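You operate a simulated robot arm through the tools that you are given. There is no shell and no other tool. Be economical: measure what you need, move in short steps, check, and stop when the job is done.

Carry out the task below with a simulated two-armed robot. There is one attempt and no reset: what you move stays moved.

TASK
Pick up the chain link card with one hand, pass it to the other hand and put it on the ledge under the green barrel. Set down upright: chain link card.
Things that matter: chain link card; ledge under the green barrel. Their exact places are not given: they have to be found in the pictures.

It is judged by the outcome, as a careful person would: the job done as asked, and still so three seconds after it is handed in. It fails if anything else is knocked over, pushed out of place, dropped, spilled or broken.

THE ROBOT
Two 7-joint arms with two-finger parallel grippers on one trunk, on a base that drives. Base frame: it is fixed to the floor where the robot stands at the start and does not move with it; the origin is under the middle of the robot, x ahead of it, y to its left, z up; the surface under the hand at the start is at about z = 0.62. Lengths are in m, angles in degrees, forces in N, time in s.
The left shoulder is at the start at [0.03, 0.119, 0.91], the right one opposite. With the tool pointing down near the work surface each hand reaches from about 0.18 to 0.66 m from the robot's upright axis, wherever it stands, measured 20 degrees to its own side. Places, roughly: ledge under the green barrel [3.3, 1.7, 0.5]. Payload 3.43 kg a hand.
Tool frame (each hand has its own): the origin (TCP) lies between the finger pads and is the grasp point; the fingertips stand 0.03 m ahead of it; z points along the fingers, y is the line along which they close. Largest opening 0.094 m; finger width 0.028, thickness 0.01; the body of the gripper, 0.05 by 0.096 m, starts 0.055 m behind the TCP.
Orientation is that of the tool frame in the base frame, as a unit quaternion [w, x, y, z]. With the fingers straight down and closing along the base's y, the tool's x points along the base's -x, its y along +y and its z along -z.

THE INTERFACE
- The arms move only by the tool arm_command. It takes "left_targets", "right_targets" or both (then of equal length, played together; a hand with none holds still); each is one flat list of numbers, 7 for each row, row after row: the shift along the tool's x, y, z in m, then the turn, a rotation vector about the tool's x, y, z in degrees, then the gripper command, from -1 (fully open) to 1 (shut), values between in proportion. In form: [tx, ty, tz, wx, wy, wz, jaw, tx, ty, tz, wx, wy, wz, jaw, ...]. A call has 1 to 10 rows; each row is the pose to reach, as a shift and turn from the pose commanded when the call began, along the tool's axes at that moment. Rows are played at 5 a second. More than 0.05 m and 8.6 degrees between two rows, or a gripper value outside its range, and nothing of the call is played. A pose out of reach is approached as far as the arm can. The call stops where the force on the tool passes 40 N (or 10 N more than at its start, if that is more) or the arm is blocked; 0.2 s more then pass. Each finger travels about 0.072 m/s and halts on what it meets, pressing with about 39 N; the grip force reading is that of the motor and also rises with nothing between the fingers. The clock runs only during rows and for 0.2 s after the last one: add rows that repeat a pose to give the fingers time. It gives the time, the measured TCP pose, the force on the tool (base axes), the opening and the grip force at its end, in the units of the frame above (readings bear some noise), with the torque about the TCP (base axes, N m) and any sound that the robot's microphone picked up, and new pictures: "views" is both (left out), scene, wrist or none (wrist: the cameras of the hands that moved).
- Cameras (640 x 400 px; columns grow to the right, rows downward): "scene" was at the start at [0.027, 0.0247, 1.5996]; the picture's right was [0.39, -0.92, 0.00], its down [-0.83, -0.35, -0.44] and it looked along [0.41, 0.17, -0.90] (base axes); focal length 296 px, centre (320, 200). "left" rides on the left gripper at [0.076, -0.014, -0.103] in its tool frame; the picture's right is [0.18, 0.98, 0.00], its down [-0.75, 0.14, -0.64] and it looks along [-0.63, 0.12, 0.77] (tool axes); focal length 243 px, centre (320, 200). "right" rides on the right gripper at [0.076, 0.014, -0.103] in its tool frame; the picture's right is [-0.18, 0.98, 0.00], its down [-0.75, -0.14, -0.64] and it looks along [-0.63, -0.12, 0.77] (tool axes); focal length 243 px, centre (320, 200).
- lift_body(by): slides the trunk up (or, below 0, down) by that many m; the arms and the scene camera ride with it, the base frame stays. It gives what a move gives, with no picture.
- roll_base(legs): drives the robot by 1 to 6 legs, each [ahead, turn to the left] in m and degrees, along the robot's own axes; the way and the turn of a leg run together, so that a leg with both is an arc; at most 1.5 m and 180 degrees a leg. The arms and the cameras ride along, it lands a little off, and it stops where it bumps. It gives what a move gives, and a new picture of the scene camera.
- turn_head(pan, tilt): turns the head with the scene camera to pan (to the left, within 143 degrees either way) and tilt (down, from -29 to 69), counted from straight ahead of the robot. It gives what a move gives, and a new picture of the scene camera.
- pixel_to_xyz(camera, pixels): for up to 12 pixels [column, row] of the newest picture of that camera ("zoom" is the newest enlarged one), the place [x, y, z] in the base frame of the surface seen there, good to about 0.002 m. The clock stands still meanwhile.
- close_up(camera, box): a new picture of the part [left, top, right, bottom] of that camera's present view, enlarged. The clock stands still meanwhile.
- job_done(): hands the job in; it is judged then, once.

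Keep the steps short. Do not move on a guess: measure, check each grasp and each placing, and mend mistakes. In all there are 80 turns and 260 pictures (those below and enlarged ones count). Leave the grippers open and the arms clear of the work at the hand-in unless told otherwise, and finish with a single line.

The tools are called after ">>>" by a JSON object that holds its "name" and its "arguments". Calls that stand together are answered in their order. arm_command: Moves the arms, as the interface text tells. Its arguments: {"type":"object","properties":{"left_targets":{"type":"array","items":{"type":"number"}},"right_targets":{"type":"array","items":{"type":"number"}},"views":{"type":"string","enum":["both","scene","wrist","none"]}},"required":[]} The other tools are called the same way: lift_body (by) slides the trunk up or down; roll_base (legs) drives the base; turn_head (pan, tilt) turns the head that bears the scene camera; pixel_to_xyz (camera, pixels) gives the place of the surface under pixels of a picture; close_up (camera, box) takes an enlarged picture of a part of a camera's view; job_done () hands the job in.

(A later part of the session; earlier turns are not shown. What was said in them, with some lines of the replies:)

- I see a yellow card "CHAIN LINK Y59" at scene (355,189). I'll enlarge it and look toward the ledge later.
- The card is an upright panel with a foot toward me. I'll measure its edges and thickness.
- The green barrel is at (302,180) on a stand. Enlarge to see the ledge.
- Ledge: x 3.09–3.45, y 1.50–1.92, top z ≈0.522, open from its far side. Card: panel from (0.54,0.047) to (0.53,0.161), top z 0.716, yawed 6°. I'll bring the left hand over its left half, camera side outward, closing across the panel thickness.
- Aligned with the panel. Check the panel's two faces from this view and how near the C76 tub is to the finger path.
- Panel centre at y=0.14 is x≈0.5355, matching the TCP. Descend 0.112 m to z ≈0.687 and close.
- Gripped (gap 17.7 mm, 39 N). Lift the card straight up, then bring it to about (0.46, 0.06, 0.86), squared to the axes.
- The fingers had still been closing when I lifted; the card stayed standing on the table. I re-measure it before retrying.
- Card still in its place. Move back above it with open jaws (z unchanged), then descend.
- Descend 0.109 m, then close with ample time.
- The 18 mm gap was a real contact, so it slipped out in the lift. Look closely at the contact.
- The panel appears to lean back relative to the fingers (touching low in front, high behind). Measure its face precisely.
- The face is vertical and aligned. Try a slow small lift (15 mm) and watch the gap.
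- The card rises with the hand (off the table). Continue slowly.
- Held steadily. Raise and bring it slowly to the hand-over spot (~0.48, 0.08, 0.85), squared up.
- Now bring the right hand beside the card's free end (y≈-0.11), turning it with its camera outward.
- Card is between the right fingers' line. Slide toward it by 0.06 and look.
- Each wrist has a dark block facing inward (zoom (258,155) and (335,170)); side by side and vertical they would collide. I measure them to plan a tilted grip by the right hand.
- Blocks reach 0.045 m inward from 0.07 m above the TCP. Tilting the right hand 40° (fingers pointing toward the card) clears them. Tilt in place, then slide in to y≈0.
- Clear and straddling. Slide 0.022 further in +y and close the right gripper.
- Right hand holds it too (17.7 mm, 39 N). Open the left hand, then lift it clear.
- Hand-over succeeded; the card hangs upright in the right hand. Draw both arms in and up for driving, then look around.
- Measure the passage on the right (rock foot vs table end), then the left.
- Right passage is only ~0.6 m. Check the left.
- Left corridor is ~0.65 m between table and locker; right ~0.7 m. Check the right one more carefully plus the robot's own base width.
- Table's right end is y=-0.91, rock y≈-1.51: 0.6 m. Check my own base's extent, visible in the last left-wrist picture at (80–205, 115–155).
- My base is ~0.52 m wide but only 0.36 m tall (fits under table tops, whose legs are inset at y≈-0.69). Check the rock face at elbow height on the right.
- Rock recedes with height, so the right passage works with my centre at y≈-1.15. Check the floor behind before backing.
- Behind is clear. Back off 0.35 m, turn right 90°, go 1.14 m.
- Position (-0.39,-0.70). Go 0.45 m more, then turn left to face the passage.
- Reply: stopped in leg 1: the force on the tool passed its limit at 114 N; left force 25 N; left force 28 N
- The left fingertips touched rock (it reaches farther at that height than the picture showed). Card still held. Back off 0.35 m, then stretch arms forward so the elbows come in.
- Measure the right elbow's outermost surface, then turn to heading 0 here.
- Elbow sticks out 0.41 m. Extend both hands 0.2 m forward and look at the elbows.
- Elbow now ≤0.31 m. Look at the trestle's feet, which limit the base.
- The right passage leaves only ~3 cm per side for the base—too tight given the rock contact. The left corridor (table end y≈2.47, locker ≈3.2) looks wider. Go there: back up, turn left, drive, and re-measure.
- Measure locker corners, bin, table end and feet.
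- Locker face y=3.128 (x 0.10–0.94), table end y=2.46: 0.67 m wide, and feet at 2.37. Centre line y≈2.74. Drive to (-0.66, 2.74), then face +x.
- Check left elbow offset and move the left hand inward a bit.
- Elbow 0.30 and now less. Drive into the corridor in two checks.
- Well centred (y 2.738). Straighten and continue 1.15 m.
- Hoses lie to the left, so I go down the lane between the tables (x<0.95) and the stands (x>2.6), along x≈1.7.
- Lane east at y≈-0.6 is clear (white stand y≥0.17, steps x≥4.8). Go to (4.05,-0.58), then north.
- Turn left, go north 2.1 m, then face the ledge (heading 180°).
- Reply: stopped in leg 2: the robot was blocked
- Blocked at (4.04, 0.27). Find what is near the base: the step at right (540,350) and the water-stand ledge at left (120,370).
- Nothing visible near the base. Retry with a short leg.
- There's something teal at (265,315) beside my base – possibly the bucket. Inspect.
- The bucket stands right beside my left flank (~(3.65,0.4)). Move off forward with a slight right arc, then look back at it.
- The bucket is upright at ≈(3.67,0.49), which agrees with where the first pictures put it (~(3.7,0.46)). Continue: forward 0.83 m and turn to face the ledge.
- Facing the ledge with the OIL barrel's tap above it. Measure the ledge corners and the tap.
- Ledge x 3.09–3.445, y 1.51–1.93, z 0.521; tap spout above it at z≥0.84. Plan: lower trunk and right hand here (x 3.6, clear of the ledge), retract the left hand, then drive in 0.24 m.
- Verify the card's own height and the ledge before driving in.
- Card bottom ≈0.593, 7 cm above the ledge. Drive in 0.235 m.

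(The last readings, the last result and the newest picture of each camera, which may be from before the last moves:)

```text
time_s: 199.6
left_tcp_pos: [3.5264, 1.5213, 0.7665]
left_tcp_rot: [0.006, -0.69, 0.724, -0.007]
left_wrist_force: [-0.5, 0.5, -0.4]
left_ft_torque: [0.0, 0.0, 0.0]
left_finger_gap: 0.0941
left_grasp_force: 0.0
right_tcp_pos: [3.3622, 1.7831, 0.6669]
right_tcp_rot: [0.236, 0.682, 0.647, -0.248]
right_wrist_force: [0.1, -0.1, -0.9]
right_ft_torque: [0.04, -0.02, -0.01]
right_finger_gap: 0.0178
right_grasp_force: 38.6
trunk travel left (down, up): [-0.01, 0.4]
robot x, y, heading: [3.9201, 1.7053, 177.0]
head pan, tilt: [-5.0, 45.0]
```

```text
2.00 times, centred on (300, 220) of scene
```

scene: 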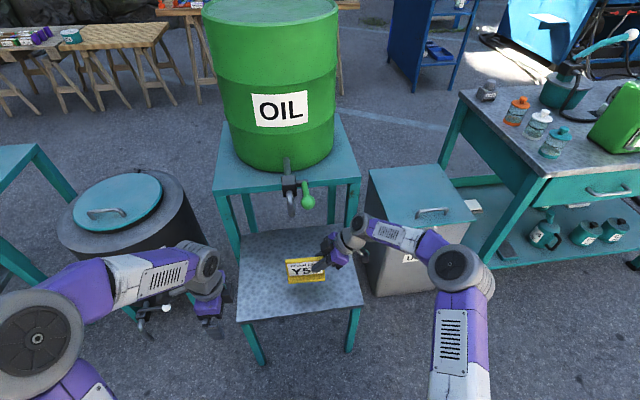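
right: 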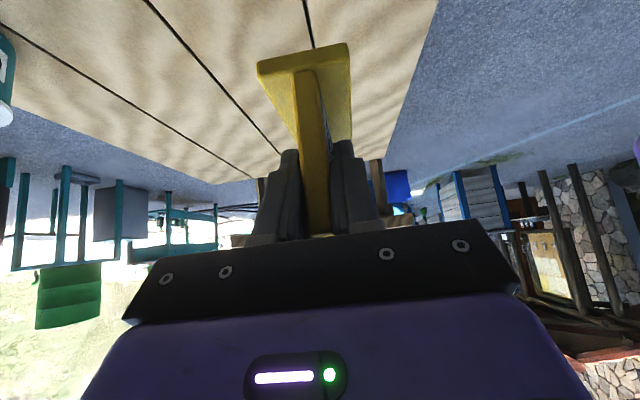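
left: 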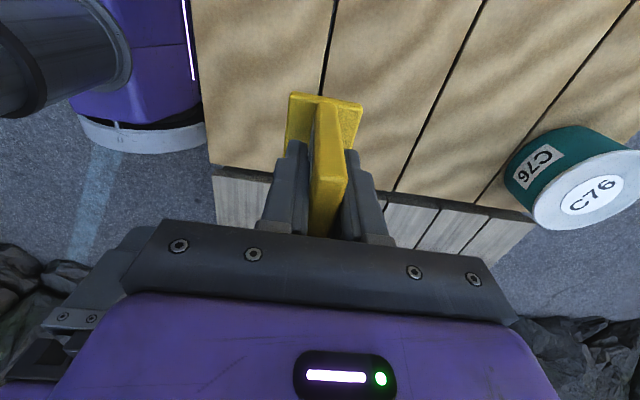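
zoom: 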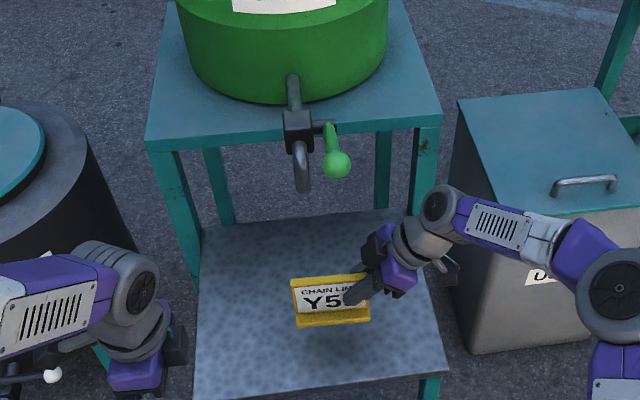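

Card is over the ledge. Check clearance of the wrist camera arm (zoom (452,265)) to the USED box.

>>> {"name": "pixel_to_xyz", "arguments": {"camera": "zoom", "pixels": [[452, 268], [445, 262], [470, 220], [472, 300], [468, 350], [330, 322], [300, 325], [345, 345], [300, 345], [440, 205], [500, 260], [335, 279]]}}

```text
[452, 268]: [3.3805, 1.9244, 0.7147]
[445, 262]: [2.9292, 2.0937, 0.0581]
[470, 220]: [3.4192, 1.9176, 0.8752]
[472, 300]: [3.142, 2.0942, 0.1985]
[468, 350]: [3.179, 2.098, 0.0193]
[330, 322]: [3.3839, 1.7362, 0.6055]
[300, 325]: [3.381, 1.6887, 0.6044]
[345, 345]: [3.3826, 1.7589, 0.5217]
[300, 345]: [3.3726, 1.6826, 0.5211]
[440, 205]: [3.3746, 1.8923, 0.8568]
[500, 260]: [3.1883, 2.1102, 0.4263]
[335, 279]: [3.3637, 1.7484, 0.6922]
```

Ample clearance. Lower 0.06 m.

>>> {"name": "arm_command", "arguments": {"right_targets": [0.0064, 0, 0.0077, 0, 0, 0, 1, 0.0129, 0, 0.0153, 0, 0, 0, 1, 0.0193, 0, 0.023, 0, 0, 0, 1, 0.0257, 0, 0.0306, 0, 0, 0, 1, 0.0322, 0, 0.0383, 0, 0, 0, 1, 0.0386, 0, 0.046, 0, 0, 0, 1], "views": "none"}}

>>> {"name": "close_up", "arguments": {"camera": "scene", "box": [250, 230, 370, 310]}}

```text
time_s: 201.0
left_tcp_pos: [3.5264, 1.5209, 0.7658]
left_tcp_rot: [0.007, -0.69, 0.724, -0.007]
left_wrist_force: [0.5, 0.8, 0.3]
left_ft_torque: [0.01, 0.01, 0.02]
left_finger_gap: 0.0938
left_grasp_force: 0.1
right_tcp_pos: [3.362, 1.7816, 0.6067]
right_tcp_rot: [0.235, 0.681, 0.648, -0.247]
right_wrist_force: [0.0, 1.0, -1.9]
right_ft_torque: [0.06, 0.02, 0.0]
right_finger_gap: 0.018
right_grasp_force: 39.2
trunk travel left (down, up): [-0.01, 0.4]
robot x, y, heading: [3.9209, 1.7047, 177.1]
head pan, tilt: [-5.0, 45.0]
```

```text
5.00 times, centred on (310, 270) of scene
```

zoom: 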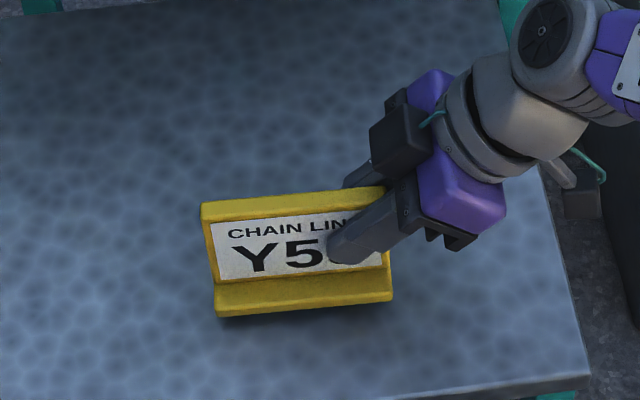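

About 1 cm remains. Lower in 2 mm rows, watching the force.

>>> {"name": "arm_command", "arguments": {"right_targets": [0.0013, 0, 0.0015, 0, 0, 0, 1, 0.0026, 0, 0.0031, 0, 0, 0, 1, 0.0039, 0, 0.0046, 0, 0, 0, 1, 0.0051, 0, 0.0061, 0, 0, 0, 1, 0.0058, 0, 0.0069, 0, 0, 0, 1], "views": "none"}}

>>> {"name": "close_up", "arguments": {"camera": "scene", "box": [270, 245, 350, 305]}}

```text
time_s: 202.2
left_tcp_pos: [3.5275, 1.5209, 0.7669]
left_tcp_rot: [0.007, -0.69, 0.724, -0.007]
left_wrist_force: [0.2, -0.1, 0.0]
left_ft_torque: [0.02, 0.02, 0.03]
left_finger_gap: 0.0938
left_grasp_force: 0.1
right_tcp_pos: [3.3611, 1.7834, 0.599]
right_tcp_rot: [0.235, 0.682, 0.647, -0.247]
right_wrist_force: [-0.6, -0.2, -1.1]
right_ft_torque: [0.05, -0.02, -0.03]
right_finger_gap: 0.0179
right_grasp_force: 39.7
trunk travel left (down, up): [-0.01, 0.4]
robot x, y, heading: [3.9227, 1.7055, 176.9]
head pan, tilt: [-5.0, 45.0]
```

```text
6.67 times, centred on (310, 275) of scene
```

zoom: 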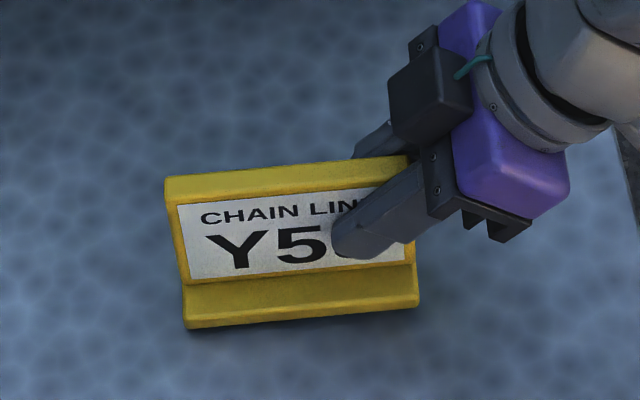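

No contact yet. Another 3 mm in 1 mm rows.

>>> {"name": "arm_command", "arguments": {"right_targets": [0.0006, 0, 0.0008, 0, 0, 0, 1, 0.0013, 0, 0.0015, 0, 0, 0, 1, 0.0019, 0, 0.0023, 0, 0, 0, 1, 0.0019, 0, 0.0023, 0, 0, 0, 1], "views": "none"}}

```text
time_s: 203.2
left_tcp_pos: [3.5255, 1.5206, 0.7677]
left_tcp_rot: [0.006, -0.689, 0.725, -0.006]
left_wrist_force: [0.4, 0.5, 0.0]
left_ft_torque: [0.01, -0.02, -0.01]
left_finger_gap: 0.0941
left_grasp_force: 0.1
right_tcp_pos: [3.3622, 1.7822, 0.5962]
right_tcp_rot: [0.236, 0.681, 0.647, -0.248]
right_wrist_force: [0.0, -0.5, -0.6]
right_ft_torque: [0.06, 0.01, -0.01]
right_finger_gap: 0.0176
right_grasp_force: 39.0
trunk travel left (down, up): [-0.01, 0.4]
robot x, y, heading: [3.9221, 1.7037, 177.1]
head pan, tilt: [-5.0, 45.0]
```

>>> {"name": "arm_command", "arguments": {"right_targets": [0.0006, 0, 0.0008, 0, 0, 0, 1, 0.0013, 0, 0.0015, 0, 0, 0, 1, 0.0013, 0, 0.0015, 0, 0, 0, 1], "views": "none"}}

>>> {"name": "close_up", "arguments": {"camera": "scene", "box": [270, 245, 350, 305]}}

>>> {"name": "pixel_to_xyz", "arguments": {"camera": "zoom", "pixels": [[180, 190], [300, 172], [200, 295], [300, 290], [400, 280], [190, 322], [300, 313], [405, 300], [300, 360], [395, 170]]}}

```text
time_s: 204.0
left_tcp_pos: [3.5272, 1.5216, 0.7674]
left_tcp_rot: [0.007, -0.689, 0.724, -0.006]
left_wrist_force: [0.3, 0.0, 0.3]
left_ft_torque: [-0.01, 0.02, 0.03]
left_finger_gap: 0.094
left_grasp_force: 0.1
right_tcp_pos: [3.3638, 1.7822, 0.5948]
right_tcp_rot: [0.235, 0.682, 0.647, -0.248]
right_wrist_force: [0.5, 0.4, 3.8]
right_ft_torque: [-0.4, -0.05, 0.05]
right_finger_gap: 0.0177
right_grasp_force: 38.6
trunk travel left (down, up): [-0.01, 0.4]
robot x, y, heading: [3.9225, 1.7035, 177.1]
head pan, tilt: [-5.0, 45.0]
```

```text
6.67 times, centred on (310, 275) of scene
```

zoom: 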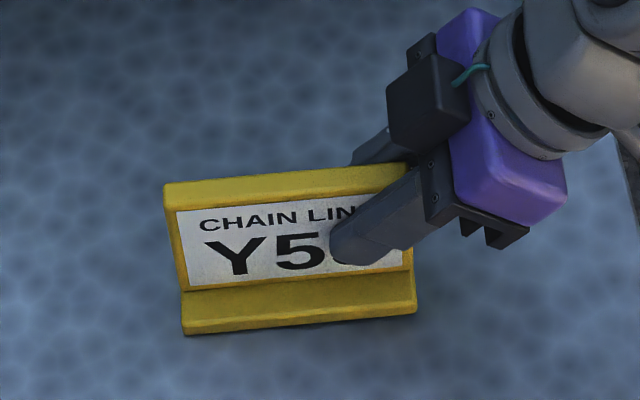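

```text
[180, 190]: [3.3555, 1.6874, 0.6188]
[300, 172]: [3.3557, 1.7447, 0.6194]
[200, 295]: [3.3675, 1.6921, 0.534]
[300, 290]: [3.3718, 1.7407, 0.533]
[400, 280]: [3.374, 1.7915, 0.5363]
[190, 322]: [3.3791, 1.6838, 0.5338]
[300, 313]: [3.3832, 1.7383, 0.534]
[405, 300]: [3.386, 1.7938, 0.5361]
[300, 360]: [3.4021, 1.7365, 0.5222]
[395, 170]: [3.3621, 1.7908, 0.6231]
```

Contact (≈5 N up); card level within 1–2 mm. Open slowly.

>>> {"name": "arm_command", "arguments": {"right_targets": [0, 0, 0, 0, 0, 0, 0.75, 0, 0, 0, 0, 0, 0, 0.6, 0, 0, 0, 0, 0, 0, 0.45, 0, 0, 0, 0, 0, 0, 0.2, 0, 0, 0, 0, 0, 0, -0.2, 0, 0, 0, 0, 0, 0, -0.6, 0, 0, 0, 0, 0, 0, -1, 0, 0, 0, 0, 0, 0, -1, 0, 0, 0, 0, 0, 0, -1], "views": "wrist"}}

>>> {"name": "close_up", "arguments": {"camera": "scene", "box": [270, 245, 350, 305]}}

```text
time_s: 206.0
left_tcp_pos: [3.5265, 1.5204, 0.7667]
left_tcp_rot: [0.006, -0.69, 0.724, -0.007]
left_wrist_force: [1.1, 0.0, -0.9]
left_ft_torque: [-0.04, -0.02, 0.0]
left_finger_gap: 0.0939
left_grasp_force: 0.1
right_tcp_pos: [3.3625, 1.7819, 0.5942]
right_tcp_rot: [0.236, 0.682, 0.647, -0.249]
right_wrist_force: [-0.2, 0.4, -0.5]
right_ft_torque: [-0.02, 0.02, 0.0]
right_finger_gap: 0.0942
right_grasp_force: 0.2
trunk travel left (down, up): [-0.01, 0.4]
robot x, y, heading: [3.9224, 1.7011, 177.3]
head pan, tilt: [-5.0, 45.0]
```

right: 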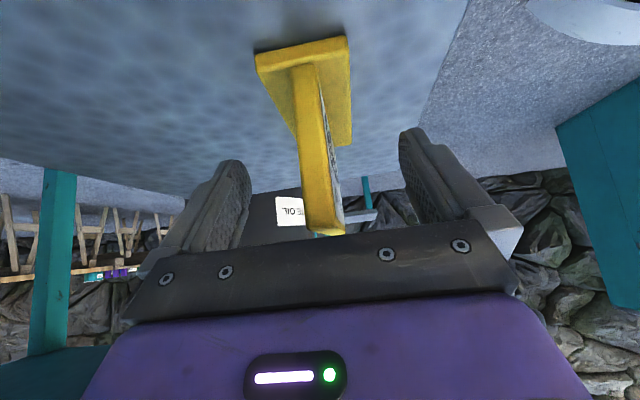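

```text
6.67 times, centred on (310, 275) of scene
```

zoom: 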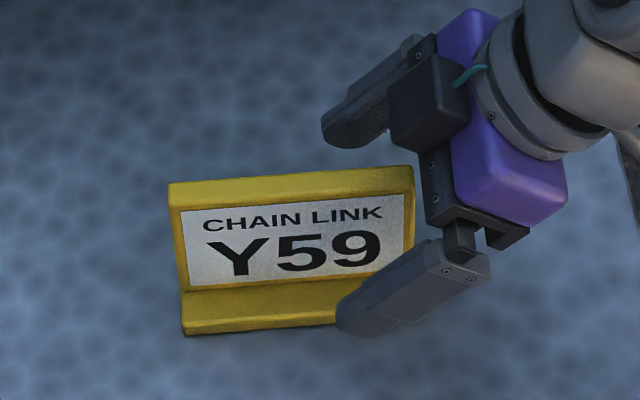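

Card stands free. Withdraw the right hand along its own axis 0.16 m.

>>> {"name": "arm_command", "arguments": {"right_targets": [0, 0, -0.015, 0, 0, 0, -1, 0, 0, -0.035, 0, 0, 0, -1, 0, 0, -0.06, 0, 0, 0, -1, 0, 0, -0.085, 0, 0, 0, -1, 0, 0, -0.11, 0, 0, 0, -1, 0, 0, -0.135, 0, 0, 0, -1, 0, 0, -0.16, 0, 0, 0, -1], "views": "scene"}}

>>> {"name": "roll_base", "arguments": {"legs": [[-0.25, 0]]}}

>>> {"name": "close_up", "arguments": {"camera": "scene", "box": [230, 150, 390, 310]}}

```text
time_s: 207.6
left_tcp_pos: [3.5265, 1.5218, 0.7667]
left_tcp_rot: [0.006, -0.689, 0.724, -0.008]
left_wrist_force: [-0.2, 0.1, -0.7]
left_ft_torque: [0.0, 0.0, -0.02]
left_finger_gap: 0.0942
left_grasp_force: 0.1
right_tcp_pos: [3.3673, 1.8868, 0.7171]
right_tcp_rot: [0.235, 0.681, 0.648, -0.248]
right_wrist_force: [0.5, -0.5, -0.3]
right_ft_torque: [-0.01, 0.03, 0.0]
right_finger_gap: 0.0941
right_grasp_force: 0.0
trunk travel left (down, up): [-0.01, 0.4]
robot x, y, heading: [3.9204, 1.7067, 177.3]
head pan, tilt: [-5.0, 45.0]
```

scene: 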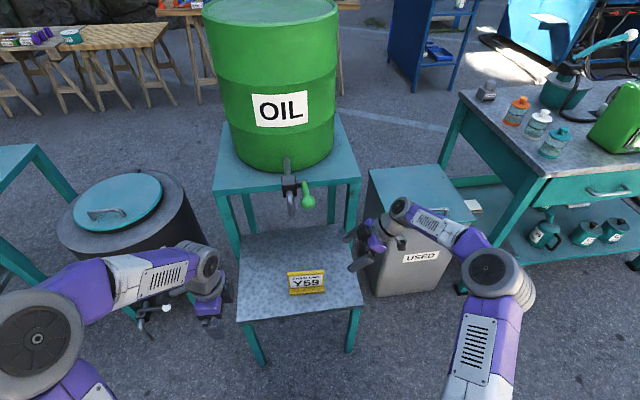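

```text
time_s: 209.5
left_tcp_pos: [3.7763, 1.5056, 0.7662]
left_tcp_rot: [0.007, -0.691, 0.722, -0.006]
left_wrist_force: [0.2, -0.2, 0.1]
left_ft_torque: [0.01, 0.01, 0.02]
left_finger_gap: 0.0941
left_grasp_force: 0.1
right_tcp_pos: [3.6141, 1.8712, 0.7158]
right_tcp_rot: [0.235, 0.68, 0.649, -0.247]
right_wrist_force: [-0.6, -0.7, 0.0]
right_ft_torque: [0.01, 0.01, -0.01]
right_finger_gap: 0.0939
right_grasp_force: 0.0
trunk travel left (down, up): [-0.01, 0.4]
robot x, y, heading: [4.171, 1.6909, 177.3]
head pan, tilt: [-5.0, 45.0]
```

scene: 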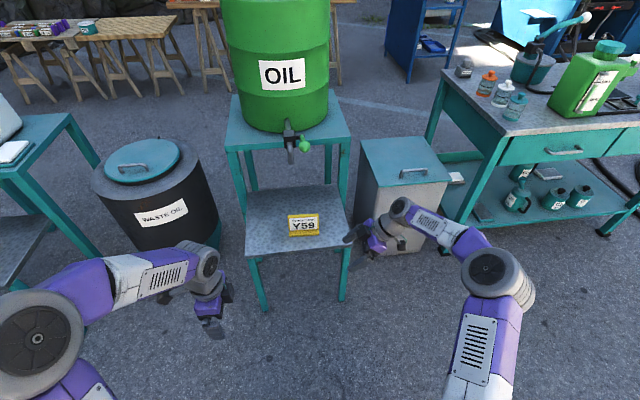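

```text
2.50 times, centred on (310, 230) of scene
```

zoom: 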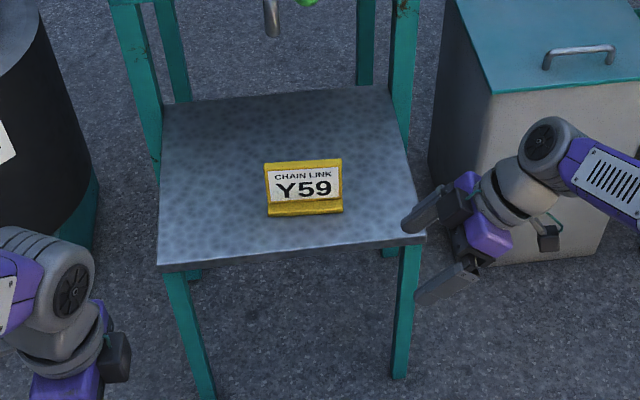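

The card stands upright on the ledge. Both grippers are open and clear of it, so I'm handing in.

>>> {"name": "job_done", "arguments": {}}

```text
The job is handed in.
```

The chain link card was picked up by the left hand, passed to the right hand and now stands upright on the ledge under the green barrel; on the way my left fingertips touched the rock wall and my base was blocked beside a bucket, which stayed upright but may have shifted a few centimetres.
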